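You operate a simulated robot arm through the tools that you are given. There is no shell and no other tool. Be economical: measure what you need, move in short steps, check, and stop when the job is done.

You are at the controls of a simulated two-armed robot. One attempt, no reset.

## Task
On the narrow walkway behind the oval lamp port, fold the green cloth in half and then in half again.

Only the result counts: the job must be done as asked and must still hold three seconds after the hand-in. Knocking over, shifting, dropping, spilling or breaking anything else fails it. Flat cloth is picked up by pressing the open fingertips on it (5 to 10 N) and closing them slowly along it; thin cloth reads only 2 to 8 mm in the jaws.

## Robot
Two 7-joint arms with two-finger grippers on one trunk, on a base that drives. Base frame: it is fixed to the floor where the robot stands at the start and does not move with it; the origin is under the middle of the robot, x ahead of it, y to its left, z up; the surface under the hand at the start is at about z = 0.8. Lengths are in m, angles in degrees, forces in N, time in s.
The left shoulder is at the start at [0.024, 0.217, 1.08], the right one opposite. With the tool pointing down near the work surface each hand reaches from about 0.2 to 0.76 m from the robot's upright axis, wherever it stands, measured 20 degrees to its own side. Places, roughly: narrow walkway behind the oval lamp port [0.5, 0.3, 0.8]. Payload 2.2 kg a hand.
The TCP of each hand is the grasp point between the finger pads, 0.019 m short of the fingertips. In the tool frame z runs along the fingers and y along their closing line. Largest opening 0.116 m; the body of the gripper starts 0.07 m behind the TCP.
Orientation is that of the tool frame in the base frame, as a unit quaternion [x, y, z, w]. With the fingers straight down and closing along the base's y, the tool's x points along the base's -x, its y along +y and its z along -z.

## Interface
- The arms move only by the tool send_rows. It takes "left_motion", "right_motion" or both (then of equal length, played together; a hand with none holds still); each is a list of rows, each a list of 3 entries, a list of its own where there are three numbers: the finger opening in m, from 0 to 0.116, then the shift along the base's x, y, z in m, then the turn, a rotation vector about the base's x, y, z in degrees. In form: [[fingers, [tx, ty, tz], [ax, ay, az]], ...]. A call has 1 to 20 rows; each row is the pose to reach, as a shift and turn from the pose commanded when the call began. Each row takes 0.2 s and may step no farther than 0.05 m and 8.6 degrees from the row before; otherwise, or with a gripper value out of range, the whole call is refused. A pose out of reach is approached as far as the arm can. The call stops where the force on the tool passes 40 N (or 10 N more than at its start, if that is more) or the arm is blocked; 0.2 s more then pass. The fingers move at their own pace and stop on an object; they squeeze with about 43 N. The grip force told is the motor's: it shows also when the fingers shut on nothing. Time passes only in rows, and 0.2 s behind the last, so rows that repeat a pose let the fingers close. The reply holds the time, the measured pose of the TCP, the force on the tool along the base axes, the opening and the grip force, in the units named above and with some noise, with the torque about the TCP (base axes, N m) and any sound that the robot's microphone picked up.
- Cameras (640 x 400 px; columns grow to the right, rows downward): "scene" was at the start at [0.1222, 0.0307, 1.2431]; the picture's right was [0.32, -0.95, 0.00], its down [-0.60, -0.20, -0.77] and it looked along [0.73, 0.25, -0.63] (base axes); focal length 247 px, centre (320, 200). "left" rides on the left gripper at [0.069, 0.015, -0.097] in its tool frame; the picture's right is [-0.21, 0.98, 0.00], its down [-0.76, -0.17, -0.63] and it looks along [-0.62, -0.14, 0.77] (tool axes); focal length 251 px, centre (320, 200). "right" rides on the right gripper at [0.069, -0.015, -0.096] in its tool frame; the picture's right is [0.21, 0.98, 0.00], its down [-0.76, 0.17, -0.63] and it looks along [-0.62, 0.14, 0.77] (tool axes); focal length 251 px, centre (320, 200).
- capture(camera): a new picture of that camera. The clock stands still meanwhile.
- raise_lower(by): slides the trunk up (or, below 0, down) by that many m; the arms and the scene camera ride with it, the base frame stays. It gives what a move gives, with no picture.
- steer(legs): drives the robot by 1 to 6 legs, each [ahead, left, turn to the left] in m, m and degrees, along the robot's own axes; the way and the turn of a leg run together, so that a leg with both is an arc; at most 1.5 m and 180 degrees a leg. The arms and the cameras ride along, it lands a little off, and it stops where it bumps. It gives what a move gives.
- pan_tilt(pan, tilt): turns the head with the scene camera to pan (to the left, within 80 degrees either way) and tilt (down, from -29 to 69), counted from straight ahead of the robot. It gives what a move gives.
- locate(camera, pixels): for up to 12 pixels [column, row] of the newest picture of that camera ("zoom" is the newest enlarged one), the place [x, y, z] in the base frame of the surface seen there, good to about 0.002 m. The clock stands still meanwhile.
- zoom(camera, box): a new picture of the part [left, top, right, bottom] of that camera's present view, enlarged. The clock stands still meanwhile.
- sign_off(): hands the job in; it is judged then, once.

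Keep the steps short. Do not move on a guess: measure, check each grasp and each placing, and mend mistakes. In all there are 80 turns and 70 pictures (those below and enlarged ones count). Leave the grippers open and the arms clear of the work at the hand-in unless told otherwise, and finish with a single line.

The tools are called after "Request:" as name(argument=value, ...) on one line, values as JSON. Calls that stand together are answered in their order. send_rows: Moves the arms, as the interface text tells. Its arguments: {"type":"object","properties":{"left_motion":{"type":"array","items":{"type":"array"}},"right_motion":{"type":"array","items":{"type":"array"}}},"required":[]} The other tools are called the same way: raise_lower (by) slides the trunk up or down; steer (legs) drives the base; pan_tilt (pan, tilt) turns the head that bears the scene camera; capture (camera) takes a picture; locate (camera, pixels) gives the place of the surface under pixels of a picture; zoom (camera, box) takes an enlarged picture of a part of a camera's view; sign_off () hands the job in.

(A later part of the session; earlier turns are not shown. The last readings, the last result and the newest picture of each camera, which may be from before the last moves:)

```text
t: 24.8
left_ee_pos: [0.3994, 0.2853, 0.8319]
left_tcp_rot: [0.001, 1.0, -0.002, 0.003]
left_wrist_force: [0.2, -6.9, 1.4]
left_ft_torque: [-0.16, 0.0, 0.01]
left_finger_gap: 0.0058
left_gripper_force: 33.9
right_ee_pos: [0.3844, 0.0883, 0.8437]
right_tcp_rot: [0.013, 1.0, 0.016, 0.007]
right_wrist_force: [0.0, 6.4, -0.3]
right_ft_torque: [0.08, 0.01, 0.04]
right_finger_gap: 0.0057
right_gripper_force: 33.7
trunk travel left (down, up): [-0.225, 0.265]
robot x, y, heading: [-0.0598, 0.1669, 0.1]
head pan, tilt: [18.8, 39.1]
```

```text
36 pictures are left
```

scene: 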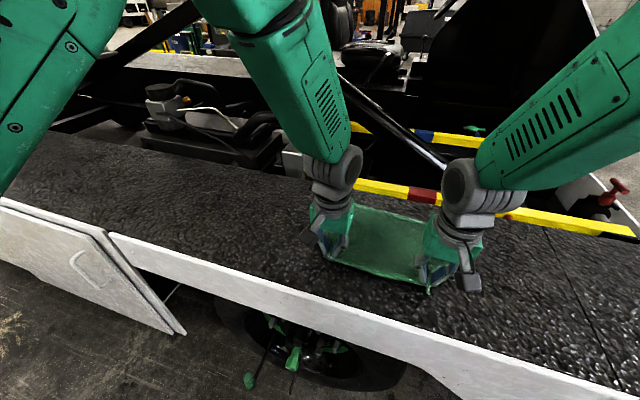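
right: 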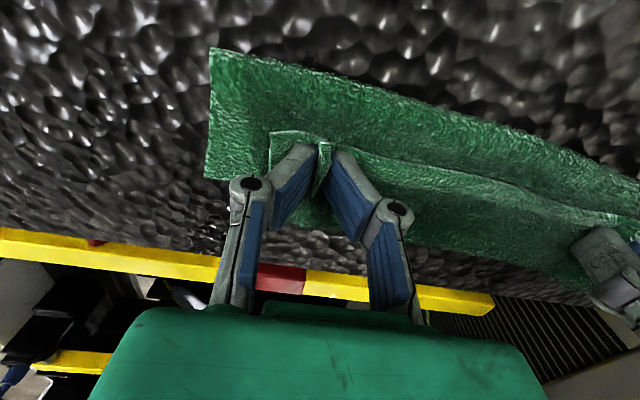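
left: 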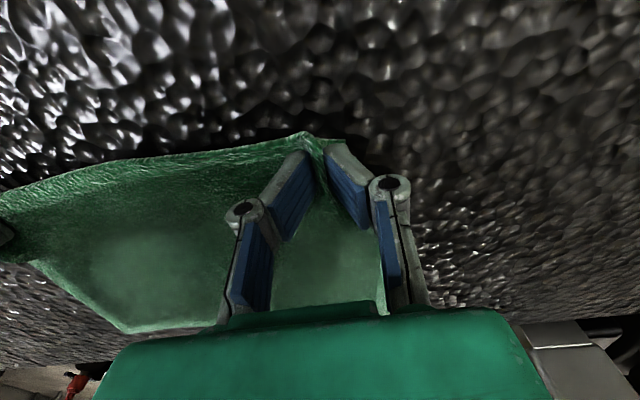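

The cloth is unfolded again and taut. The right hand is at its near limit and 1.5 cm high. I'll set both down slightly forward, then open.

Request:
send_rows(left_motion=[[0, [0.003, 0.001, -0.003], [0, 0, 0]], [0, [0.004, 0.001, -0.006], [0, 0, 0]], [0, [0.004, 0.001, -0.007], [0, 0, 0]], [0.015, [0.004, 0.001, -0.005], [0, 0, 0]], [0.03, [0.004, 0.001, -0.003], [0, 0, 0]], [0.04, [0.004, 0.001, 0.01], [0, 0, 0]], [0.04, [0.004, 0.001, 0.03], [0, 0, 0]], [0.04, [0.004, 0.03, 0.07], [0, 0, 0]], [0.04, [0.004, 0.06, 0.1], [0, 0, 0]]], right_motion=[[0, [0.004, 0, -0.007], [-0.9, 0.4, 0.7]], [0, [0.007, 0, -0.014], [-1.8, 0.8, 1.5]], [0, [0.007, 0, -0.018], [-1.8, 0.8, 1.5]], [0.015, [0.007, 0, -0.016], [-1.8, 0.8, 1.5]], [0.03, [0.007, 0, -0.014], [-1.8, 0.8, 1.5]], [0.04, [0.007, 0, 0], [-1.8, 0.8, 1.5]], [0.04, [0.007, 0, 0.03], [-1.8, 0.8, 1.5]], [0.04, [0.007, -0.03, 0.06], [-1.8, 0.8, 1.5]], [0.04, [0.007, -0.07, 0.09], [-1.8, 0.8, 1.5]]])

Request:
capture(camera="scene")

```text
t: 26.8
left_ee_pos: [0.4032, 0.3486, 0.9312]
left_tcp_rot: [0.002, 1.0, -0.002, 0.002]
left_wrist_force: [0.5, 1.0, 1.3]
left_ft_torque: [-0.04, 0.03, 0.01]
left_finger_gap: 0.0397
left_gripper_force: 0.0
right_ee_pos: [0.3849, 0.0199, 0.9208]
right_tcp_rot: [-0.015, 1.0, -0.021, -0.007]
right_wrist_force: [-0.4, 0.4, -0.1]
right_ft_torque: [0.0, -0.02, 0.0]
right_finger_gap: 0.0402
right_gripper_force: 0.1
trunk travel left (down, up): [-0.225, 0.265]
robot x, y, heading: [-0.0591, 0.167, -0.3]
head pan, tilt: [18.8, 39.1]
```

```text
35 pictures are left
```

scene: 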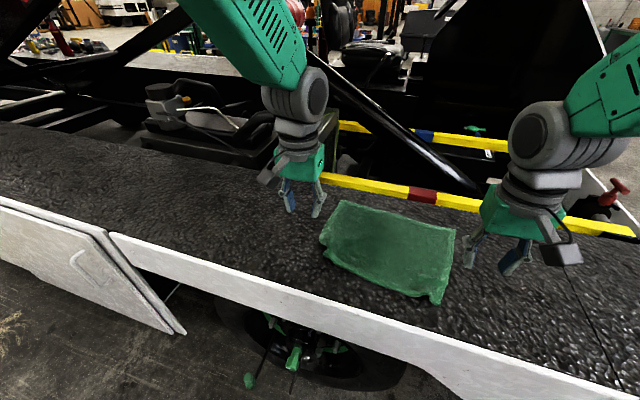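

The cloth is nearly flat again. Now I'll back up 0.06 for room, level the right hand, and turn both hands 90° about the vertical (cameras outward) so the fingers close along x.

Request:
send_rows(left_motion=[[0.04, [0, 0.02, 0.03], [0, 0, 0]]], right_motion=[[0.04, [0, -0.02, 0.03], [2.4, -0.8, -1.7]]])

Request:
steer(legs=[[-0.06, 0, 0]])

Request:
send_rows(left_motion=[[0.045, [0, 0, 0], [0, 0, -8.2]], [0.045, [0, 0, 0], [0, 0, -16.4]], [0.045, [0, 0, 0], [0, 0, -24.6]], [0.045, [0, 0, 0], [0, 0, -32.8]], [0.045, [0, 0, 0], [0, 0, -41]], [0.045, [0, 0, 0], [0, 0, -49.2]], [0.045, [0, 0, 0], [0, 0, -57.4]], [0.045, [0, 0, 0], [0, 0, -65.6]], [0.045, [0, 0, 0], [0, 0, -73.8]], [0.045, [0, 0, 0], [0, 0, -82]], [0.045, [0, 0, 0], [0, 0, -90]], [0.045, [0, 0, 0], [0, 0, -90]]], right_motion=[[0.045, [0, 0, 0], [0, 0, 8.2]], [0.045, [0, 0, 0], [0, 0, 16.4]], [0.045, [0, 0, 0], [0, 0, 24.6]], [0.045, [0, 0, 0], [0, 0, 32.8]], [0.045, [0, 0, 0], [0, 0, 41]], [0.045, [0, 0, 0], [0, 0, 49.2]], [0.045, [0, 0, 0], [0, 0, 57.4]], [0.045, [0, 0, 0], [0, 0, 65.6]], [0.045, [0, 0, 0], [0, 0, 73.8]], [0.045, [0, 0, 0], [0, 0, 82]], [0.045, [0, 0, 0], [0, 0, 90]], [0.045, [0, 0, 0], [0, 0, 90]]])

Request:
zoom(camera="scene", box=[270, 170, 510, 320])

```text
t: 27.2
left_ee_pos: [0.3994, 0.3649, 0.964]
left_tcp_rot: [0.001, 1.0, -0.001, 0.005]
left_wrist_force: [-1.6, -0.1, 0.6]
left_ft_torque: [-0.02, -0.05, 0.0]
left_finger_gap: 0.0401
left_gripper_force: 0.1
right_ee_pos: [0.3807, -0.0034, 0.9522]
right_tcp_rot: [0.002, 1.0, 0.002, 0.002]
right_wrist_force: [-0.5, 0.4, 0.0]
right_ft_torque: [-0.05, -0.07, 0.04]
right_finger_gap: 0.0398
right_gripper_force: 0.1
trunk travel left (down, up): [-0.225, 0.265]
robot x, y, heading: [-0.0576, 0.1719, 0.0]
head pan, tilt: [18.8, 39.1]
```

```text
t: 28.2
left_ee_pos: [0.3414, 0.3655, 0.9631]
left_tcp_rot: [0.001, 1.0, -0.002, 0.006]
left_wrist_force: [-0.2, -1.2, -0.2]
left_ft_torque: [0.0, -0.09, 0.01]
left_finger_gap: 0.0401
left_gripper_force: 0.0
right_ee_pos: [0.3224, -0.0015, 0.9528]
right_tcp_rot: [0.002, 1.0, 0.0, 0.001]
right_wrist_force: [-0.7, -0.4, 0.7]
right_ft_torque: [0.02, -0.03, 0.01]
right_finger_gap: 0.0401
right_gripper_force: 0.1
trunk travel left (down, up): [-0.225, 0.265]
robot x, y, heading: [-0.1179, 0.1704, -0.1]
head pan, tilt: [18.8, 39.1]
```

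```text
t: 30.8
left_ee_pos: [0.3413, 0.3659, 0.9638]
left_tcp_rot: [0.709, 0.705, -0.006, 0.003]
left_wrist_force: [0.2, -0.4, -0.6]
left_ft_torque: [0.01, -0.04, 0.01]
left_finger_gap: 0.0451
left_gripper_force: 0.1
right_ee_pos: [0.322, -0.0021, 0.9535]
right_tcp_rot: [-0.706, 0.708, 0.004, 0.001]
right_wrist_force: [1.0, -0.2, 0.9]
right_ft_torque: [0.0, -0.02, 0.02]
right_finger_gap: 0.0451
right_gripper_force: 0.1
trunk travel left (down, up): [-0.225, 0.265]
robot x, y, heading: [-0.1174, 0.1729, 0.1]
head pan, tilt: [18.8, 39.1]
```

```text
2.67 times, centred on (390, 245) of scene
```

zoom: 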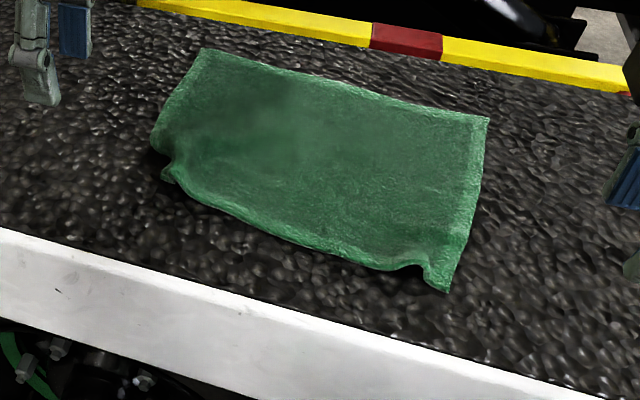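

The rotation worked. The near corners are a little bunched, so I'll measure them.

Request:
locate(camera="zoom", pixels=[[155, 142], [167, 178], [200, 200], [240, 222], [320, 250], [390, 265], [425, 262], [445, 286], [205, 53], [485, 120], [310, 150], [470, 210]])

```text
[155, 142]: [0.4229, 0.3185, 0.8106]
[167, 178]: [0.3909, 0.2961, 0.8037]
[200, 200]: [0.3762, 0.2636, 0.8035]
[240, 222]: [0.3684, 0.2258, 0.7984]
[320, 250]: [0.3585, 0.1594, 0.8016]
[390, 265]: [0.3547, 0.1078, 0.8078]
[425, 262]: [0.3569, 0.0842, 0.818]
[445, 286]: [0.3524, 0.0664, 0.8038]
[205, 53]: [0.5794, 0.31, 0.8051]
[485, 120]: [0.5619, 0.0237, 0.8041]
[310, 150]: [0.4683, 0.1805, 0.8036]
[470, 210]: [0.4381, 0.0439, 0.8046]
```

Near edge: x≈0.384 at y=0.285 and x≈0.355 at y=0.077. I'll move both hands above those edge points, fingers straddling the edge.

Request:
send_rows(left_motion=[[0.045, [0.009, -0.017, -0.022], [0, 0, 0]], [0.045, [0.018, -0.034, -0.044], [0, 0, 0]], [0.045, [0.027, -0.051, -0.066], [0, 0, 0]], [0.045, [0.036, -0.068, -0.09], [0, 0, 0]], [0.045, [0.045, -0.083, -0.114], [0, 0, 0]], [0.045, [0.045, -0.083, -0.114], [0, 0, 0]]], right_motion=[[0.045, [0.007, 0.016, -0.02], [0, 0, 0]], [0.045, [0.014, 0.032, -0.04], [0, 0, 0]], [0.045, [0.021, 0.048, -0.06], [0, 0, 0]], [0.045, [0.028, 0.064, -0.08], [0, 0, 0]], [0.045, [0.034, 0.08, -0.1035], [0, 0, 0]], [0.045, [0.034, 0.08, -0.1035], [0, 0, 0]]])

Request:
capture(camera="left")

Request:
capture(camera="right")

```text
t: 32.2
left_ee_pos: [0.384, 0.2819, 0.8507]
left_tcp_rot: [0.708, 0.706, -0.006, 0.003]
left_wrist_force: [0.0, 0.0, 0.2]
left_ft_torque: [-0.01, -0.03, -0.01]
left_finger_gap: 0.0448
left_gripper_force: 0.0
right_ee_pos: [0.3549, 0.0801, 0.8502]
right_tcp_rot: [-0.705, 0.709, 0.002, 0.001]
right_wrist_force: [0.0, 0.2, 0.3]
right_ft_torque: [0.01, -0.01, 0.01]
right_finger_gap: 0.0448
right_gripper_force: 0.2
trunk travel left (down, up): [-0.225, 0.265]
robot x, y, heading: [-0.1166, 0.1719, 0.1]
head pan, tilt: [18.8, 39.1]
```

```text
33 pictures are left
```

left: 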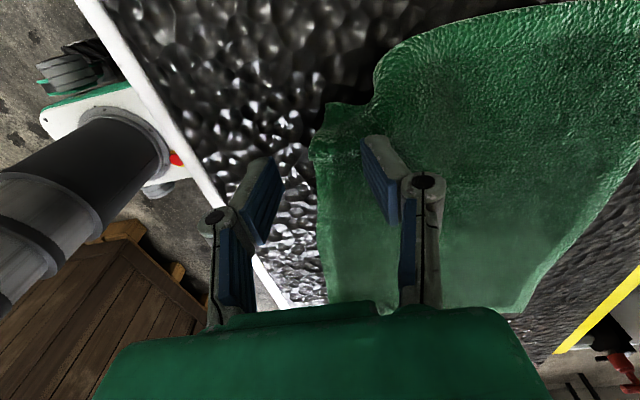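

```text
32 pictures are left
```

right: 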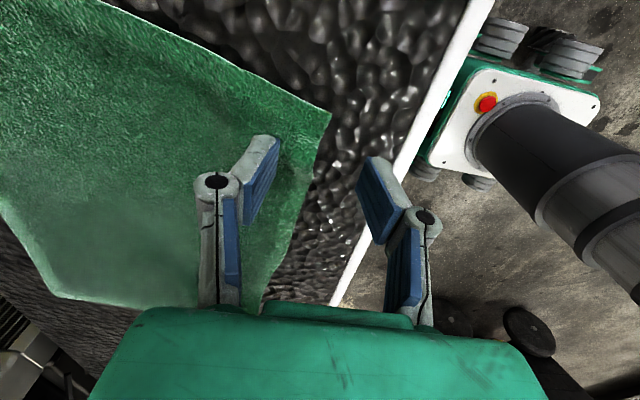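

Both pairs of fingers straddle the edge. I'll lower to contact.

Request:
send_rows(left_motion=[[0.045, [0, 0, -0.015], [0, 0, 0]], [0.045, [0, 0, -0.026], [0, 0, 0]], [0.045, [0, 0, -0.03], [0, 0, 0]], [0.045, [0, 0, -0.03], [0, 0, 0]]], right_motion=[[0.045, [0, 0, -0.015], [0, 0, 0]], [0.045, [0, 0, -0.026], [0, 0, 0]], [0.045, [0, 0, -0.03], [0, 0, 0]], [0.045, [0, 0, -0.03], [0, 0, 0]]])

```text
t: 33.2
left_ee_pos: [0.3875, 0.2824, 0.8226]
left_tcp_rot: [0.709, 0.706, -0.004, 0.006]
left_wrist_force: [8.6, -1.0, 18.9]
left_ft_torque: [0.05, -0.65, -0.02]
left_finger_gap: 0.0546
left_gripper_force: 4.4
right_ee_pos: [0.3563, 0.0796, 0.8207]
right_tcp_rot: [-0.706, 0.709, 0.003, 0.003]
right_wrist_force: [5.7, 0.3, 13.0]
right_ft_torque: [0.04, -0.46, -0.03]
right_finger_gap: 0.0519
right_gripper_force: 3.7
trunk travel left (down, up): [-0.225, 0.265]
robot x, y, heading: [-0.115, 0.1671, -0.2]
head pan, tilt: [18.8, 39.1]
```

Far fingers press on the cloth (19 and 13 N). I'll ease up 1 mm and close slowly.

Request:
send_rows(left_motion=[[0.048, [0, 0, 0.001], [0, 0, 0]], [0.044, [0, 0, 0.001], [0, 0, 0]], [0.04, [0, 0, 0.001], [0, 0, 0]], [0.036, [0, 0, 0.001], [0, 0, 0]], [0.032, [0, 0, 0.001], [0, 0, 0]], [0.028, [0, 0, 0.001], [0, 0, 0]], [0.024, [0, 0, 0.001], [0, 0, 0]], [0.02, [0, 0, 0.001], [0, 0, 0]], [0.016, [0, 0, 0.001], [0, 0, 0]], [0.012, [0, 0, 0.001], [0, 0, 0]], [0.008, [0, 0, 0.001], [0, 0, 0]], [0.004, [0, 0, 0.001], [0, 0, 0]], [0, [0, 0, 0.001], [0, 0, 0]], [0, [0, 0, 0.001], [0, 0, 0]]], right_motion=[[0.048, [0, 0, 0.0005], [0, 0, 0]], [0.044, [0, 0, 0.0005], [0, 0, 0]], [0.04, [0, 0, 0.0005], [0, 0, 0]], [0.036, [0, 0, 0.0005], [0, 0, 0]], [0.032, [0, 0, 0.0005], [0, 0, 0]], [0.028, [0, 0, 0.0005], [0, 0, 0]], [0.024, [0, 0, 0.0005], [0, 0, 0]], [0.02, [0, 0, 0.0005], [0, 0, 0]], [0.016, [0, 0, 0.0005], [0, 0, 0]], [0.012, [0, 0, 0.0005], [0, 0, 0]], [0.008, [0, 0, 0.0005], [0, 0, 0]], [0.004, [0, 0, 0.0005], [0, 0, 0]], [0, [0, 0, 0.0005], [0, 0, 0]], [0, [0, 0, 0.0005], [0, 0, 0]]])

Request:
capture(camera="left")

Request:
capture(camera="right")

```text
t: 36.2
left_ee_pos: [0.3852, 0.2823, 0.8228]
left_tcp_rot: [0.708, 0.706, -0.005, 0.004]
left_wrist_force: [12.2, -2.6, 19.6]
left_ft_torque: [-0.02, -0.46, -0.06]
left_finger_gap: 0.0089
left_gripper_force: 34.9
right_ee_pos: [0.3547, 0.0794, 0.8196]
right_tcp_rot: [-0.706, 0.708, 0.003, 0.0]
right_wrist_force: [-2.9, 1.8, 14.9]
right_ft_torque: [0.05, -0.12, 0.0]
right_finger_gap: 0.0079
right_gripper_force: 34.5
trunk travel left (down, up): [-0.225, 0.265]
robot x, y, heading: [-0.1172, 0.1694, -0.1]
head pan, tilt: [18.8, 39.1]
```

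```text
31 pictures are left
```

left: 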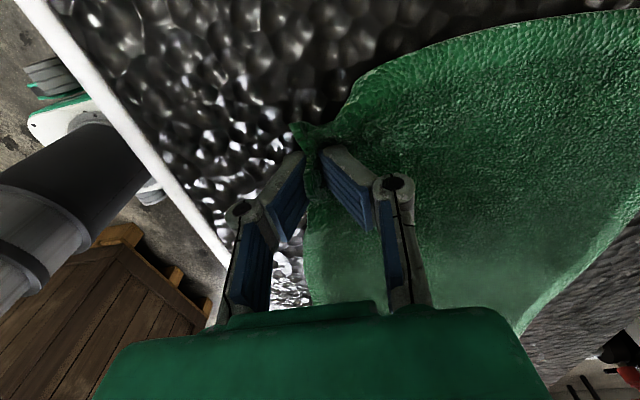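

```text
30 pictures are left
```

right: 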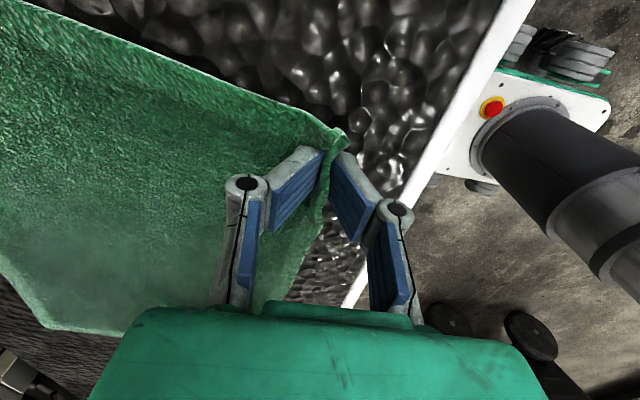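

Both corners are pinched right at the edge (9 and 8 mm). I'll lift 4 cm and spread a little to flatten.

Request:
send_rows(left_motion=[[0, [0, 0, 0.01], [0, 0, 0]], [0, [0.003, 0.002, 0.02], [0, 0, 0]], [0, [0.007, 0.006, 0.03], [0, 0, 0]], [0, [0.01, 0.01, 0.04], [0, 0, 0]], [0, [0.01, 0.014, 0.04], [0, 0, 0]]], right_motion=[[0, [0, 0, 0.01], [0, 0, 0]], [0, [0.003, -0.002, 0.02], [0, 0, 0]], [0, [0.007, -0.006, 0.03], [0, 0, 0]], [0, [0.01, -0.01, 0.04], [0, 0, 0]], [0, [0.01, -0.014, 0.04], [0, 0, 0]]])

Request:
zoom(camera="scene", box=[270, 170, 510, 320])

```text
t: 37.4
left_ee_pos: [0.3961, 0.2965, 0.8606]
left_tcp_rot: [0.709, 0.706, -0.006, 0.003]
left_wrist_force: [-0.8, -3.1, 0.7]
left_ft_torque: [-0.03, -0.03, 0.03]
left_finger_gap: 0.0056
left_gripper_force: 33.5
right_ee_pos: [0.3645, 0.0643, 0.8595]
right_tcp_rot: [-0.705, 0.709, 0.003, 0.001]
right_wrist_force: [1.0, 2.8, 0.3]
right_ft_torque: [0.03, -0.08, -0.01]
right_finger_gap: 0.0041
right_gripper_force: 32.4
trunk travel left (down, up): [-0.225, 0.265]
robot x, y, heading: [-0.1173, 0.1648, -0.2]
head pan, tilt: [18.8, 39.1]
```

```text
2.67 times, centred on (390, 245) of scene
```

zoom: 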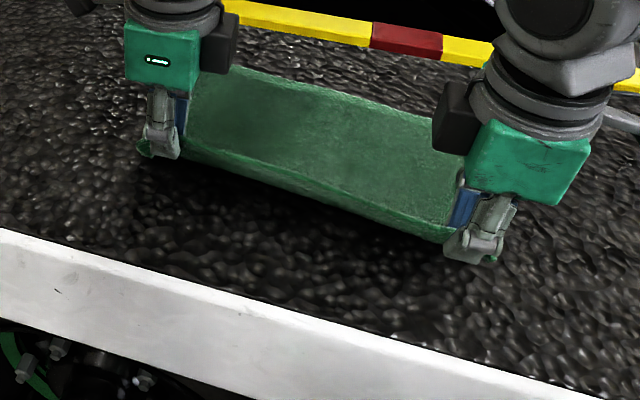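

Very good: the edge is straight between the grips with 3 N tension. Now the fold arc: edge to the far edge, left to x≈0.570 and right to x≈0.556, ending about 2.5 cm above.

Request:
send_rows(left_motion=[[0, [0.015, -0.001, 0.03], [0, 0, 0]], [0, [0.04, -0.003, 0.05], [0, 0, 0]], [0, [0.065, -0.005, 0.062], [0, 0, 0]], [0, [0.09, -0.007, 0.066], [0, 0, 0]], [0, [0.115, -0.009, 0.06], [0, 0, 0]], [0, [0.138, -0.011, 0.047], [0, 0, 0]], [0, [0.157, -0.013, 0.03], [0, 0, 0]], [0, [0.168, -0.014, 0.012], [0, 0, 0]], [0, [0.174, -0.0145, -0.008], [0, 0, 0]], [0, [0.174, -0.0145, -0.014], [0, 0, 0]]], right_motion=[[0, [0.017, -0.001, 0.03], [0, 0, 0]], [0, [0.044, -0.003, 0.05], [0, 0, 0]], [0, [0.072, -0.005, 0.062], [0, 0, 0]], [0, [0.1, -0.007, 0.066], [0, 0, 0]], [0, [0.127, -0.009, 0.06], [0, 0, 0]], [0, [0.152, -0.011, 0.047], [0, 0, 0]], [0, [0.172, -0.013, 0.03], [0, 0, 0]], [0, [0.185, -0.014, 0.012], [0, 0, 0]], [0, [0.1915, -0.0145, -0.008], [0, 0, 0]], [0, [0.1915, -0.0145, -0.014], [0, 0, 0]]])

Request:
zoom(camera="scene", box=[270, 170, 510, 320])

Request:
capture(camera="left")

Request:
capture(camera="right")

```text
t: 39.6
left_ee_pos: [0.5706, 0.2817, 0.8471]
left_tcp_rot: [0.708, 0.706, -0.005, 0.003]
left_wrist_force: [-0.4, -1.4, 0.2]
left_ft_torque: [0.01, -0.05, 0.03]
left_finger_gap: 0.0052
left_gripper_force: 33.6
right_ee_pos: [0.5569, 0.0503, 0.847]
right_tcp_rot: [-0.706, 0.708, 0.004, 0.002]
right_wrist_force: [0.3, 1.0, 0.4]
right_ft_torque: [0.01, -0.08, 0.0]
right_finger_gap: 0.004
right_gripper_force: 32.1
trunk travel left (down, up): [-0.225, 0.265]
robot x, y, heading: [-0.1162, 0.1686, -0.1]
head pan, tilt: [18.8, 39.1]
```

```text
2.67 times, centred on (390, 245) of scene
```

zoom: 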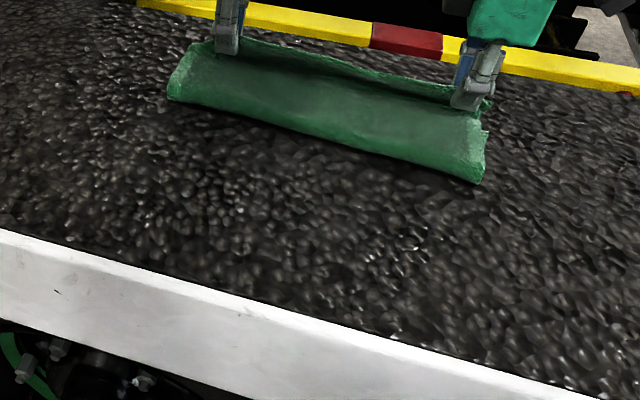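

```text
27 pictures are left
```

left: 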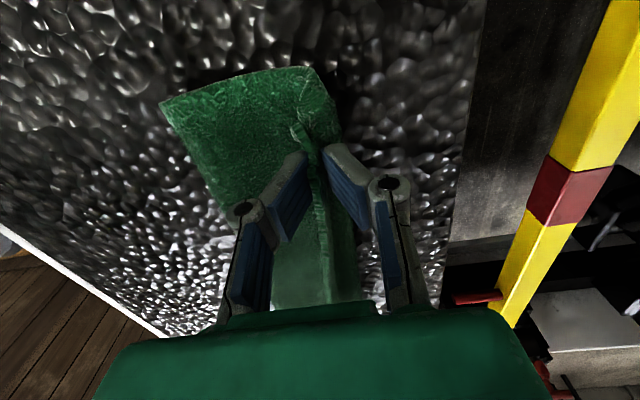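

```text
26 pictures are left
```

right: 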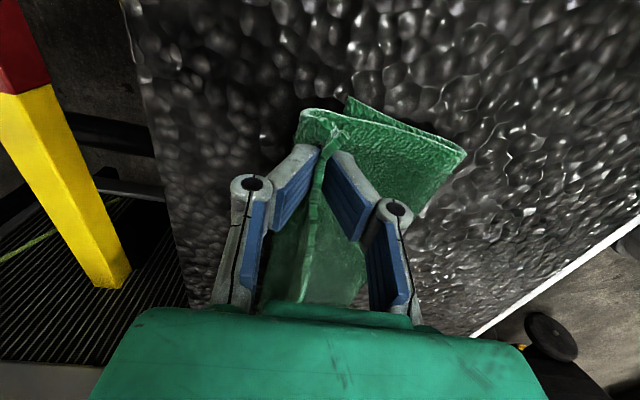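

Request:
locate(camera="zoom", pixels=[[170, 95], [190, 50], [250, 120], [350, 150], [330, 110], [345, 75], [480, 180], [486, 130], [492, 98], [280, 45], [400, 80]])

Request:
locate(camera="right", pixels=[[304, 112], [350, 100], [462, 155], [340, 128], [420, 215], [322, 200]])

Request:
locate(camera="left", pixels=[[165, 102], [305, 70], [325, 95], [340, 130], [300, 130], [230, 85], [290, 250], [355, 250]])

```text
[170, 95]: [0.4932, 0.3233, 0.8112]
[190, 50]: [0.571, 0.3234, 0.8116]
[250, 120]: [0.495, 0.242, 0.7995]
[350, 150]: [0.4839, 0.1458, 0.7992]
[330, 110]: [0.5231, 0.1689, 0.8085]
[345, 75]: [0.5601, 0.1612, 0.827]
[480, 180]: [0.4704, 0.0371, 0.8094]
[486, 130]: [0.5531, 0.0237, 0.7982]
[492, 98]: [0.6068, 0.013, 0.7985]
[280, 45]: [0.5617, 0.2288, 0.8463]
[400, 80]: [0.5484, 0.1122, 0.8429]
```

```text
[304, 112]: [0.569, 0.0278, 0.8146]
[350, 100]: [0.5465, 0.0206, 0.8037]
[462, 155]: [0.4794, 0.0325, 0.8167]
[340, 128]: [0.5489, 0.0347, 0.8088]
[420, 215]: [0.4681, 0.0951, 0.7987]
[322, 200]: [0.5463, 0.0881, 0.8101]
```

```text
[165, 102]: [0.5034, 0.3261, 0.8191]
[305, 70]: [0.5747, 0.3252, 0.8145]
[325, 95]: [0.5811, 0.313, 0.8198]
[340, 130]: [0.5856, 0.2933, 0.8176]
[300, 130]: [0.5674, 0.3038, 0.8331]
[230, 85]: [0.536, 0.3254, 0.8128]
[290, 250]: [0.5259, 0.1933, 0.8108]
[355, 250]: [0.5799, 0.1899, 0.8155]
```

The fold front sits at x≈0.496 (left) and 0.471 (right), about 2 cm too far ahead, because the arc was too taut. I'll check the yellow bar height before a second pass with the hands leaning a bit forward.

Request:
locate(camera="left", pixels=[[600, 100], [565, 190], [515, 260], [450, 230], [440, 150]])

```text
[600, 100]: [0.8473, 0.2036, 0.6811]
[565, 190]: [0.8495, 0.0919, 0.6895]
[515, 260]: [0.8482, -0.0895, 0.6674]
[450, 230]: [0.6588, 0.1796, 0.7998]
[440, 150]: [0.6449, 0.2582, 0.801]
```

The bar is far off (x≈0.85, z≈0.69), so leaning forward is safe. I'll go back above the fold line with slack, then come over again while pitching the fingers back up to 38°, so the edge points toward the far side.

Request:
send_rows(left_motion=[[0, [-0.03, 0, 0.03], [0, 0, 0]], [0, [-0.06, 0, 0.05], [0, 0, 0]], [0, [-0.085, 0, 0.056], [0, 4, 0]], [0, [-0.105, 0, 0.056], [0, 8, 0]], [0, [-0.11, 0, 0.054], [0, 8, 0]], [0, [-0.095, 0, 0.052], [0, 14, 0]], [0, [-0.075, 0, 0.046], [0, 21, 0]], [0, [-0.055, 0, 0.038], [0, 27, 0]], [0, [-0.035, 0, 0.026], [0, 32, 0]], [0, [-0.018, 0, 0.012], [0, 36, 0]], [0, [-0.008, 0, 0], [0, 38, 0]], [0, [-0.004, 0, -0.008], [0, 38, 0]], [0, [-0.004, 0, -0.008], [0, 38, 0]]], right_motion=[[0, [-0.03, 0, 0.03], [0, 0, 0]], [0, [-0.06, 0, 0.05], [0, 0, 0]], [0, [-0.09, 0, 0.056], [0, 4, 0]], [0, [-0.111, 0, 0.056], [0, 8, 0]], [0, [-0.116, 0, 0.054], [0, 8, 0]], [0, [-0.102, 0, 0.052], [0, 14, 0]], [0, [-0.082, 0, 0.046], [0, 21, 0]], [0, [-0.062, 0, 0.038], [0, 27, 0]], [0, [-0.042, 0, 0.026], [0, 32, 0]], [0, [-0.025, 0, 0.012], [0, 36, 0]], [0, [-0.015, 0, 0], [0, 38, 0]], [0, [-0.01, 0, -0.008], [0, 38, 0]], [0, [-0.01, 0, -0.008], [0, 38, 0]]])

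Request:
zoom(camera="scene", box=[270, 170, 510, 320])

Request:
capture(camera="right")

```text
t: 42.0
left_ee_pos: [0.4697, 0.3063, 0.8601]
left_tcp_rot: [0.678, 0.669, -0.224, -0.207]
left_wrist_force: [0.4, -21.0, 1.0]
left_ft_torque: [-0.21, 0.02, 0.18]
left_finger_gap: 0.0054
left_gripper_force: 34.1
left hand out of reach, approached as far as the arm can: row 8, 9, 10, 11
right_ee_pos: [0.4755, 0.0446, 0.872]
right_tcp_rot: [0.68, -0.676, -0.207, 0.194]
right_wrist_force: [-0.7, 21.2, -0.4]
right_ft_torque: [0.27, -0.03, -0.14]
right_finger_gap: 0.0037
right_gripper_force: 32.8
right hand out of reach, approached as far as the arm can: row 8, 9, 10, 11
trunk travel left (down, up): [-0.225, 0.265]
robot x, y, heading: [-0.1184, 0.1681, -0.0]
head pan, tilt: [18.8, 39.1]
stopped in row 11 (left hand): the force on the tool passed its limit at 44 N (the readings are from after the stop); the commanded pose is now the measured one
```

```text
2.67 times, centred on (390, 245) of scene
```

zoom: 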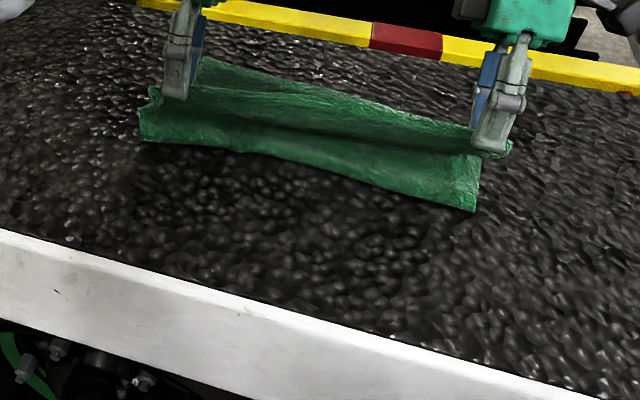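

```text
24 pictures are left
```

right: 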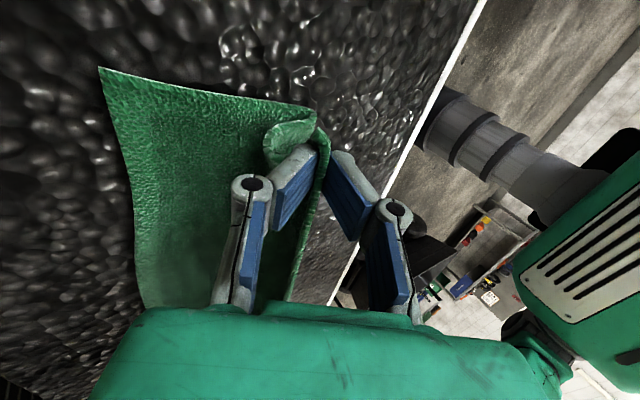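

The pitch put the arms out of reach and spread them (21 N of tension). I'll first relax the hands inward. Then I'll drive the base ahead 0.09, which carries the edge low over to the far side, with the reach restored.

Request:
send_rows(left_motion=[[0, [0, -0.007, 0], [0, 0, 0]], [0, [0, -0.014, 0], [0, 0, 0]], [0, [0, -0.015, 0.004], [0, 0, 0]]], right_motion=[[0, [-0.004, 0.007, 0], [0, 0, 0]], [0, [-0.01, 0.011, 0], [0, 0, 0]], [0, [-0.016, 0.013, -0.004], [0, 0, 0]]])

Request:
steer(legs=[[0.085, 0, 0]])

Request:
zoom(camera="scene", box=[270, 170, 510, 320])

Request:
capture(camera="right")

```text
t: 42.8
left_ee_pos: [0.4702, 0.2971, 0.8624]
left_tcp_rot: [0.675, 0.672, -0.222, -0.21]
left_wrist_force: [0.1, -0.9, 0.2]
left_ft_torque: [0.0, -0.03, 0.0]
left_finger_gap: 0.0052
left_gripper_force: 33.8
right_ee_pos: [0.4565, 0.0545, 0.868]
right_tcp_rot: [-0.678, 0.679, 0.204, -0.196]
right_wrist_force: [-0.8, 1.1, 0.5]
right_ft_torque: [0.0, 0.02, -0.02]
right_finger_gap: 0.0038
right_gripper_force: 32.8
trunk travel left (down, up): [-0.225, 0.265]
robot x, y, heading: [-0.1193, 0.1677, -0.1]
head pan, tilt: [18.8, 39.1]
```

```text
t: 43.9
left_ee_pos: [0.5567, 0.2952, 0.8618]
left_tcp_rot: [0.676, 0.67, -0.225, -0.21]
left_wrist_force: [0.7, -0.3, -0.7]
left_ft_torque: [-0.02, 0.02, 0.03]
left_finger_gap: 0.005
left_gripper_force: 33.6
right_ee_pos: [0.5423, 0.0546, 0.8664]
right_tcp_rot: [-0.678, 0.678, 0.206, -0.196]
right_wrist_force: [0.5, 0.7, -1.0]
right_ft_torque: [0.0, 0.02, -0.08]
right_finger_gap: 0.004
right_gripper_force: 32.5
trunk travel left (down, up): [-0.225, 0.265]
robot x, y, heading: [-0.0294, 0.1665, -0.1]
head pan, tilt: [18.8, 39.1]
```

```text
2.67 times, centred on (390, 245) of scene
```

zoom: 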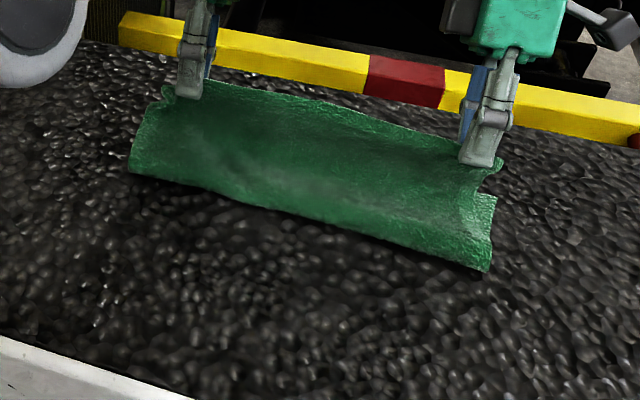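

```text
22 pictures are left
```

right: 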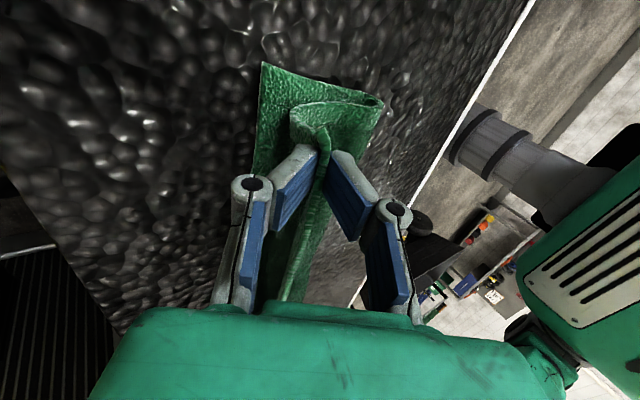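

Very good. I'll measure the fold front and the bottom far corner.

Request:
locate(camera="zoom", pixels=[[132, 168], [220, 192], [300, 215], [400, 242], [487, 265], [493, 200], [490, 165], [165, 95], [300, 105], [400, 130]])

Request:
locate(camera="right", pixels=[[264, 68], [375, 100], [296, 112], [310, 108]])

```text
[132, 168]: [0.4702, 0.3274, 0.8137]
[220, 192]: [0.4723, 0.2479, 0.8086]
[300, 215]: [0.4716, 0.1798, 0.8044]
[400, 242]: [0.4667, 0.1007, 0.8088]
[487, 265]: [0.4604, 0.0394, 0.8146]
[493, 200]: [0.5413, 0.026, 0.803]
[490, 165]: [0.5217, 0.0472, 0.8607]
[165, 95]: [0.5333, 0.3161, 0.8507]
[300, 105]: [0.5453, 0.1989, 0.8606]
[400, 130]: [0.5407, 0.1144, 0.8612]
```

```text
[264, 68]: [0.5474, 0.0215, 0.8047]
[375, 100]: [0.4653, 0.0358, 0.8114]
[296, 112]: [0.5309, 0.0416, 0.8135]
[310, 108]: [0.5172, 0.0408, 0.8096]
```

Fold front at x≈0.46–0.47, which is right. Now I'll lower: left +0.012 in x and −0.034 in z, right +0.012 and −0.038.

Request:
send_rows(left_motion=[[0, [0.004, 0, -0.01], [0, 0, 0]], [0, [0.008, 0, -0.02], [0, 0, 0]], [0, [0.011, 0, -0.028], [0, 0, 0]], [0, [0.012, 0, -0.033], [0, 0, 0]], [0, [0.012, 0, -0.034], [0, 0, 0]]], right_motion=[[0, [0.004, 0, -0.012], [0, 0, 0]], [0, [0.008, 0, -0.023], [0, 0, 0]], [0, [0.011, 0, -0.032], [0, 0, 0]], [0, [0.012, 0, -0.037], [0, 0, 0]], [0, [0.012, 0, -0.038], [0, 0, 0]]])

Request:
zoom(camera="scene", box=[270, 170, 510, 320])

```text
t: 45.1
left_ee_pos: [0.5542, 0.2983, 0.8319]
left_tcp_rot: [0.676, 0.671, -0.222, -0.208]
left_wrist_force: [0.4, 0.2, 1.4]
left_ft_torque: [-0.01, 0.01, 0.04]
left_finger_gap: 0.0051
left_gripper_force: 33.6
left hand out of reach, approached as far as the arm can: row 1, 2, 3, 4, 5
right_ee_pos: [0.5555, 0.0561, 0.8314]
right_tcp_rot: [-0.678, 0.678, 0.204, -0.195]
right_wrist_force: [1.3, 0.3, 3.3]
right_ft_torque: [-0.04, -0.04, 0.02]
right_finger_gap: 0.004
right_gripper_force: 32.4
trunk travel left (down, up): [-0.225, 0.265]
robot x, y, heading: [-0.0319, 0.1691, -0.4]
head pan, tilt: [18.8, 39.1]
```

```text
2.67 times, centred on (390, 245) of scene
```

zoom: 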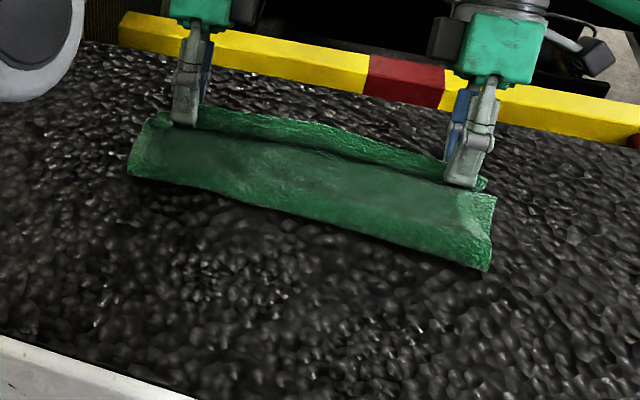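

The left hand ran out of reach 1.4 cm short. I'll drive ahead 0.014 and pull the right hand back the same afterwards.

Request:
steer(legs=[[0.016, 0, 0]])

Request:
send_rows(left_motion=[[0, [0, 0, -0.002], [0, 0, 0]], [0, [0, 0, -0.004], [0, 0, 0]], [0, [0, 0, -0.004], [0, 0, 0]]], right_motion=[[0, [-0.006, 0, 0], [0, 0, 0]], [0, [-0.012, 0, -0.001], [0, 0, 0]], [0, [-0.012, 0, -0.002], [0, 0, 0]]])

Request:
zoom(camera="scene", box=[270, 190, 510, 340])

Request:
capture(camera="left")

```text
t: 45.8
left_ee_pos: [0.5692, 0.2975, 0.8309]
left_tcp_rot: [0.676, 0.671, -0.222, -0.207]
left_wrist_force: [0.6, -0.7, -0.5]
left_ft_torque: [0.02, 0.04, 0.0]
left_finger_gap: 0.005
left_gripper_force: 33.4
right_ee_pos: [0.5696, 0.0573, 0.8318]
right_tcp_rot: [0.678, -0.678, -0.205, 0.194]
right_wrist_force: [0.3, 0.6, -0.6]
right_ft_torque: [0.02, 0.03, -0.02]
right_finger_gap: 0.0042
right_gripper_force: 32.5
trunk travel left (down, up): [-0.225, 0.265]
robot x, y, heading: [-0.0165, 0.1675, -0.1]
head pan, tilt: [18.8, 39.1]
```

```text
t: 46.6
left_ee_pos: [0.57, 0.2969, 0.8298]
left_tcp_rot: [0.676, 0.672, -0.221, -0.207]
left_wrist_force: [0.4, 0.9, 0.5]
left_ft_torque: [-0.01, -0.01, -0.01]
left_finger_gap: 0.0051
left_gripper_force: 34.3
right_ee_pos: [0.5567, 0.057, 0.8311]
right_tcp_rot: [-0.678, 0.679, 0.203, -0.194]
right_wrist_force: [-0.2, 0.3, 1.7]
right_ft_torque: [0.02, -0.02, -0.02]
right_finger_gap: 0.0039
right_gripper_force: 32.5
trunk travel left (down, up): [-0.225, 0.265]
robot x, y, heading: [-0.0159, 0.1676, -0.1]
head pan, tilt: [18.8, 39.1]
```

```text
2.67 times, centred on (390, 265) of scene
```

zoom: 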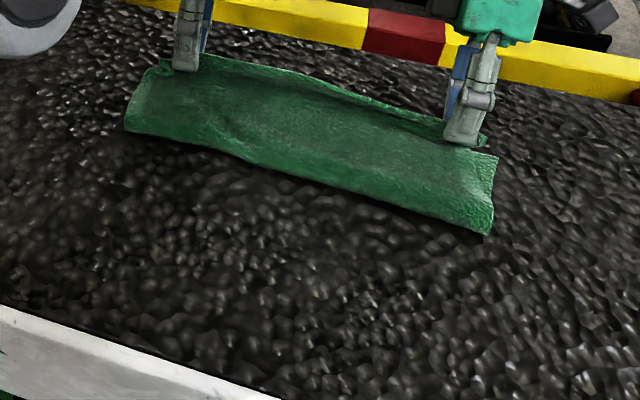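

```text
19 pictures are left
```

left: 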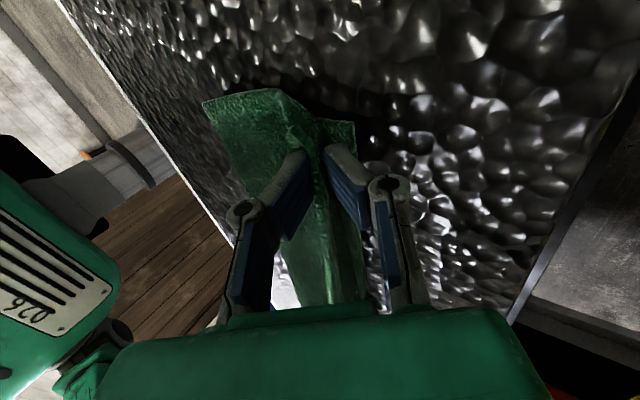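

Placement looks right, and the bottom far corner shows just past the grip. I'll open the fingers slightly while easing up, then drive ahead 0.03. That way the upper fingers lay the edge down toward the far side as the fingers slide out.

Request:
send_rows(left_motion=[[0.01, [0, 0, 0.002], [0, 0, 0]], [0.018, [0, 0, 0.005], [0, 0, 0]], [0.022, [0, 0, 0.007], [0, 0, 0]], [0.022, [0, 0, 0.007], [0, 0, 0]]], right_motion=[[0.01, [0, 0, 0.002], [0, 0, 0]], [0.018, [0, 0, 0.005], [0, 0, 0]], [0.022, [0, 0, 0.007], [0, 0, 0]], [0.022, [0, 0, 0.007], [0, 0, 0]]])

Request:
steer(legs=[[0.03, 0, 0]])

Request:
zoom(camera="scene", box=[270, 190, 510, 340])

```text
t: 47.6
left_ee_pos: [0.5686, 0.2967, 0.8372]
left_tcp_rot: [0.676, 0.671, -0.221, -0.207]
left_wrist_force: [0.4, 0.5, 0.6]
left_ft_torque: [-0.03, -0.02, -0.02]
left_finger_gap: 0.0222
left_gripper_force: 0.1
right_ee_pos: [0.5572, 0.0557, 0.8378]
right_tcp_rot: [0.679, -0.679, -0.204, 0.194]
right_wrist_force: [0.0, 0.4, 0.1]
right_ft_torque: [-0.02, -0.02, -0.01]
right_finger_gap: 0.022
right_gripper_force: 0.1
trunk travel left (down, up): [-0.225, 0.265]
robot x, y, heading: [-0.0157, 0.1695, -0.1]
head pan, tilt: [18.8, 39.1]
```

```text
t: 48.6
left_ee_pos: [0.5982, 0.2993, 0.8396]
left_tcp_rot: [0.676, 0.673, -0.219, -0.204]
left_wrist_force: [0.0, 0.1, -0.3]
left_ft_torque: [0.02, 0.0, -0.03]
left_finger_gap: 0.0221
left_gripper_force: 0.1
right_ee_pos: [0.5782, 0.0607, 0.8425]
right_tcp_rot: [0.68, -0.679, -0.199, 0.193]
right_wrist_force: [-0.4, 0.1, 0.1]
right_ft_torque: [-0.02, -0.02, 0.05]
right_finger_gap: 0.0217
right_gripper_force: 0.0
trunk travel left (down, up): [-0.225, 0.265]
robot x, y, heading: [0.0127, 0.1678, -0.2]
head pan, tilt: [18.8, 39.1]
stopped in leg 1: the robot was blocked; the commanded pose is now the measured one
```

```text
2.67 times, centred on (390, 265) of scene
```

zoom: 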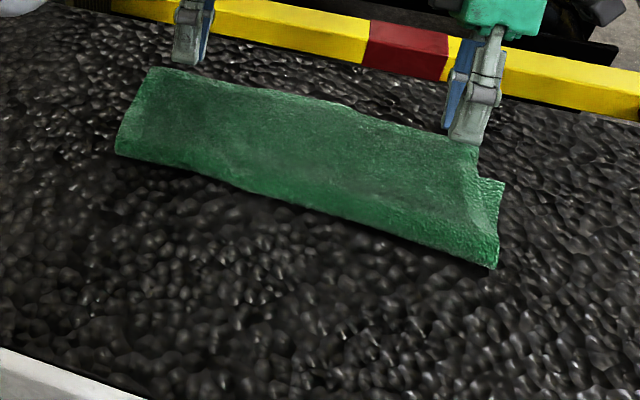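

A clean half fold. The base touched its limit, so I'll lift the hands along the finger axis and then back off.

Request:
send_rows(left_motion=[[0.022, [0.002, 0, 0.012], [0, 0, 0]], [0.022, [0.002, 0, 0.03], [0, 0, 0]], [0.022, [0, 0.01, 0.06], [0, 0, 0]], [0.022, [0, 0.03, 0.1], [0, 0, 0]], [0.022, [0, 0.05, 0.13], [0, 0, 0]]], right_motion=[[0.022, [0.01, 0, 0.008], [0, 0, 0]], [0.022, [0.02, 0, 0.025], [0, 0, 0]], [0.022, [0.02, -0.01, 0.055], [0, 0, 0]], [0.022, [0.01, -0.03, 0.095], [0, 0, 0]], [0.022, [0, -0.05, 0.13], [0, 0, 0]]])

Request:
steer(legs=[[-0.1, 0, 0]])

Request:
zoom(camera="scene", box=[270, 170, 510, 320])

```text
t: 49.9
left_ee_pos: [0.5925, 0.3493, 0.9724]
left_tcp_rot: [0.677, 0.673, -0.219, -0.204]
left_wrist_force: [-1.0, 0.7, 0.7]
left_ft_torque: [0.03, -0.05, -0.02]
left_finger_gap: 0.022
left_gripper_force: 0.1
right_ee_pos: [0.5758, 0.0095, 0.9727]
right_tcp_rot: [0.681, -0.678, -0.199, 0.192]
right_wrist_force: [0.1, -0.2, -0.5]
right_ft_torque: [0.05, -0.02, 0.02]
right_finger_gap: 0.0221
right_gripper_force: 0.0
trunk travel left (down, up): [-0.225, 0.265]
robot x, y, heading: [0.0099, 0.1693, 0.1]
head pan, tilt: [18.8, 39.1]
```

```text
t: 51.0
left_ee_pos: [0.4924, 0.3501, 0.9715]
left_tcp_rot: [0.676, 0.673, -0.218, -0.204]
left_wrist_force: [-0.3, -0.2, -1.1]
left_ft_torque: [-0.05, -0.03, -0.01]
left_finger_gap: 0.022
left_gripper_force: 0.1
right_ee_pos: [0.4765, 0.009, 0.9727]
right_tcp_rot: [0.681, -0.678, -0.2, 0.192]
right_wrist_force: [-0.6, 0.3, 0.5]
right_ft_torque: [-0.01, -0.03, 0.01]
right_finger_gap: 0.0222
right_gripper_force: 0.0
trunk travel left (down, up): [-0.225, 0.265]
robot x, y, heading: [-0.0928, 0.1699, 0.1]
head pan, tilt: [18.8, 39.1]
```

```text
2.67 times, centred on (390, 245) of scene
```

zoom: 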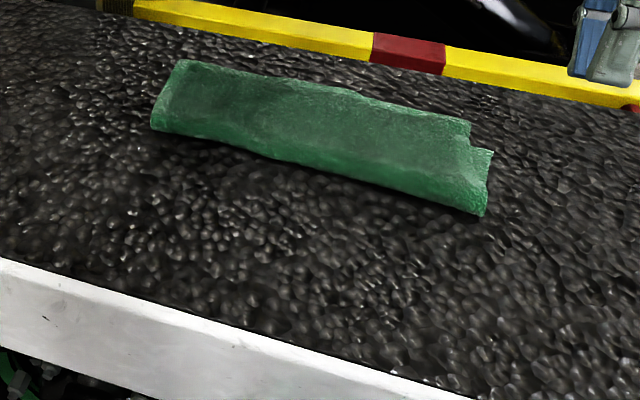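

Request:
locate(camera="zoom", pixels=[[154, 125], [185, 65], [250, 80], [330, 92], [400, 108], [466, 122], [468, 140], [488, 155], [482, 212], [400, 185], [300, 158], [170, 95]])

```text
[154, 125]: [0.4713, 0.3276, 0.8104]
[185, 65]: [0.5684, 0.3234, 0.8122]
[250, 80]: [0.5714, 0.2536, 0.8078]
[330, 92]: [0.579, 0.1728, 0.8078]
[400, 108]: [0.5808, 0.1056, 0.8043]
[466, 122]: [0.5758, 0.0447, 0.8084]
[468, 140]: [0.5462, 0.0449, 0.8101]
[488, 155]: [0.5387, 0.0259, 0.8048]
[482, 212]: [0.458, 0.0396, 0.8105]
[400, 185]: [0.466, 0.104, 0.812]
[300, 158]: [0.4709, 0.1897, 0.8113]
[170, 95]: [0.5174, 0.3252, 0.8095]
```

The half fold is an even rectangle: x 0.465–0.575, y 0.035–0.325. For the second fold the right hand will take the left short edge and carry it right. First I'll level both hands, drive left 0.15, and turn the right hand back so it closes along y.

Request:
send_rows(left_motion=[[0.03, [0, 0.01, 0.02], [0, -7, 0]], [0.05, [0, 0.02, 0.04], [0, -14, 0]], [0.06, [0, 0.03, 0.05], [0, -21, 0]], [0.06, [0, 0.04, 0.05], [0, -28, 0]], [0.06, [0, 0.05, 0.05], [0, -35, 0]]], right_motion=[[0.03, [0, 0, 0.01], [0, -7, 0]], [0.045, [0, 0, 0.01], [0, -14, 0]], [0.045, [0, 0, 0.01], [0, -21, 0]], [0.045, [0, 0, 0.01], [0, -28, 0]], [0.045, [0, 0, 0.01], [0, -33, 0]]])

Request:
steer(legs=[[0, 0.15, 0]])

Request:
send_rows(right_motion=[[0.045, [0, 0, 0], [0, 0, -8.2]], [0.045, [0, 0, 0], [0, 0, -16.4]], [0.045, [0, 0, 0], [0, 0, -24.6]], [0.045, [0, 0, 0], [0, 0, -32.8]], [0.045, [0, 0, 0], [0, 0, -41]], [0.045, [0, 0, 0], [0, 0, -49.2]], [0.045, [0, 0, 0], [0, 0, -57.4]], [0.045, [0, 0, 0], [0, 0, -65.6]], [0.045, [0, 0, 0], [0, 0, -73.8]], [0.045, [0, 0, 0], [0, 0, -82]], [0.045, [0, 0, 0], [0, 0, -90]], [0.045, [0, 0, 0], [0, 0, -90]]])

```text
t: 52.2
left_ee_pos: [0.4888, 0.4, 1.0253]
left_tcp_rot: [0.711, 0.703, -0.003, 0.011]
left_wrist_force: [0.0, 0.1, -0.3]
left_ft_torque: [-0.02, -0.03, -0.05]
left_finger_gap: 0.0602
left_gripper_force: 0.0
right_ee_pos: [0.4718, 0.0097, 0.987]
right_tcp_rot: [0.71, -0.704, 0.006, -0.012]
right_wrist_force: [0.6, -1.0, 0.0]
right_ft_torque: [0.01, 0.01, -0.02]
right_finger_gap: 0.0449
right_gripper_force: 0.0
trunk travel left (down, up): [-0.225, 0.265]
robot x, y, heading: [-0.0893, 0.168, 0.1]
head pan, tilt: [18.8, 39.1]
```

```text
t: 53.6
left_ee_pos: [0.4892, 0.5297, 1.0271]
left_tcp_rot: [0.711, 0.703, 0.001, 0.004]
left_wrist_force: [0.1, -1.1, -0.5]
left_ft_torque: [0.13, 0.01, 0.01]
left_finger_gap: 0.0601
left_gripper_force: 0.1
right_ee_pos: [0.473, 0.1415, 0.982]
right_tcp_rot: [0.708, -0.706, -0.002, -0.016]
right_wrist_force: [0.6, -0.5, 0.1]
right_ft_torque: [0.09, -0.01, -0.03]
right_finger_gap: 0.045
right_gripper_force: 0.1
trunk travel left (down, up): [-0.225, 0.265]
robot x, y, heading: [-0.0899, 0.3159, -0.0]
head pan, tilt: [18.8, 39.1]
```

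```text
t: 56.2
left_ee_pos: [0.4859, 0.5593, 1.0235]
left_tcp_rot: [0.712, 0.702, -0.006, 0.016]
left_wrist_force: [-0.3, 0.1, 1.0]
left_ft_torque: [-0.04, 0.02, -0.04]
left_finger_gap: 0.0599
left_gripper_force: 0.0
right_ee_pos: [0.4679, 0.1685, 0.9892]
right_tcp_rot: [-0.001, 1.0, -0.015, 0.0]
right_wrist_force: [-0.5, 0.1, 0.1]
right_ft_torque: [-0.01, 0.06, -0.01]
right_finger_gap: 0.045
right_gripper_force: 0.1
trunk travel left (down, up): [-0.225, 0.265]
robot x, y, heading: [-0.0909, 0.3178, 0.1]
head pan, tilt: [18.8, 39.1]
```

Level and turned. I'll move the right hand above the left short edge, target (0.517, 0.325, 0.85).

Request:
send_rows(right_motion=[[0.045, [0.01, 0.03, 0], [1.7, 0, 0]], [0.045, [0.02, 0.06, 0], [1.7, 0, 0]], [0.045, [0.03, 0.1, -0.01], [1.7, 0, 0]], [0.045, [0.04, 0.135, -0.035], [1.7, 0, 0]], [0.045, [0.049, 0.1565, -0.07], [1.7, 0, 0]], [0.045, [0.049, 0.1565, -0.105], [1.7, 0, 0]], [0.045, [0.049, 0.1565, -0.139], [1.7, 0, 0]], [0.045, [0.049, 0.1565, -0.139], [1.7, 0, 0]]])

Request:
capture(camera="right")

```text
t: 58.0
left_ee_pos: [0.4854, 0.5746, 1.0211]
left_tcp_rot: [0.71, 0.704, -0.01, 0.019]
left_wrist_force: [0.8, -0.1, 0.1]
left_ft_torque: [-0.15, -0.01, -0.02]
left_finger_gap: 0.0599
left_gripper_force: 0.1
right_ee_pos: [0.5177, 0.3358, 0.8473]
right_tcp_rot: [-0.001, 1.0, -0.006, -0.001]
right_wrist_force: [-0.3, 0.2, -1.0]
right_ft_torque: [-0.02, -0.02, -0.01]
right_finger_gap: 0.045
right_gripper_force: 0.0
trunk travel left (down, up): [-0.225, 0.265]
robot x, y, heading: [-0.0936, 0.3198, 0.1]
head pan, tilt: [18.8, 39.1]
```

```text
16 pictures are left
```

right: 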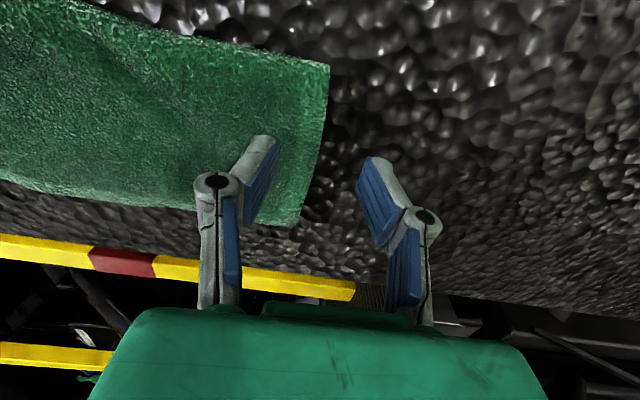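

The edge is midway between the fingers. I'll shift 8 mm inward and lower to touch.

Request:
send_rows(right_motion=[[0.045, [0, -0.006, -0.01], [0.5, 0, 0]], [0.045, [0, -0.009, -0.018], [0.5, 0, 0]], [0.045, [0, -0.009, -0.023], [0.5, 0, 0]], [0.045, [0, -0.009, -0.023], [0.5, 0, 0]]])

```text
t: 59.0
left_ee_pos: [0.4865, 0.5672, 1.0227]
left_tcp_rot: [0.71, 0.703, -0.009, 0.017]
left_wrist_force: [-0.9, 1.7, 0.0]
left_ft_torque: [-0.04, 0.01, -0.02]
left_finger_gap: 0.0601
left_gripper_force: 0.1
right_ee_pos: [0.5184, 0.3235, 0.8264]
right_tcp_rot: [-0.003, 1.0, 0.003, 0.0]
right_wrist_force: [-0.7, 3.4, 1.8]
right_ft_torque: [-0.15, -0.02, 0.0]
right_finger_gap: 0.0443
right_gripper_force: 0.1
trunk travel left (down, up): [-0.225, 0.265]
robot x, y, heading: [-0.0904, 0.3207, 0.4]
head pan, tilt: [18.8, 39.1]
```

First contact. I'll press further in small steps so the outer finger gets near the deck.

Request:
send_rows(right_motion=[[0.045, [0, 0, -0.002], [0, 0, 0]], [0.045, [0, 0, -0.004], [0, 0, 0]], [0.045, [0, 0, -0.004], [0, 0, 0]]])

```text
t: 59.8
left_ee_pos: [0.484, 0.5656, 1.0237]
left_tcp_rot: [0.71, 0.704, -0.007, 0.017]
left_wrist_force: [-0.4, 0.5, 0.4]
left_ft_torque: [-0.09, 0.02, 0.06]
left_finger_gap: 0.06
left_gripper_force: 0.0
right_ee_pos: [0.5175, 0.3211, 0.8253]
right_tcp_rot: [-0.002, 1.0, 0.005, 0.001]
right_wrist_force: [1.1, 0.5, 12.0]
right_ft_torque: [-0.36, -0.04, 0.04]
right_finger_gap: 0.0444
right_gripper_force: 0.0
trunk travel left (down, up): [-0.225, 0.265]
robot x, y, heading: [-0.0931, 0.3181, 0.0]
head pan, tilt: [18.8, 39.1]
```

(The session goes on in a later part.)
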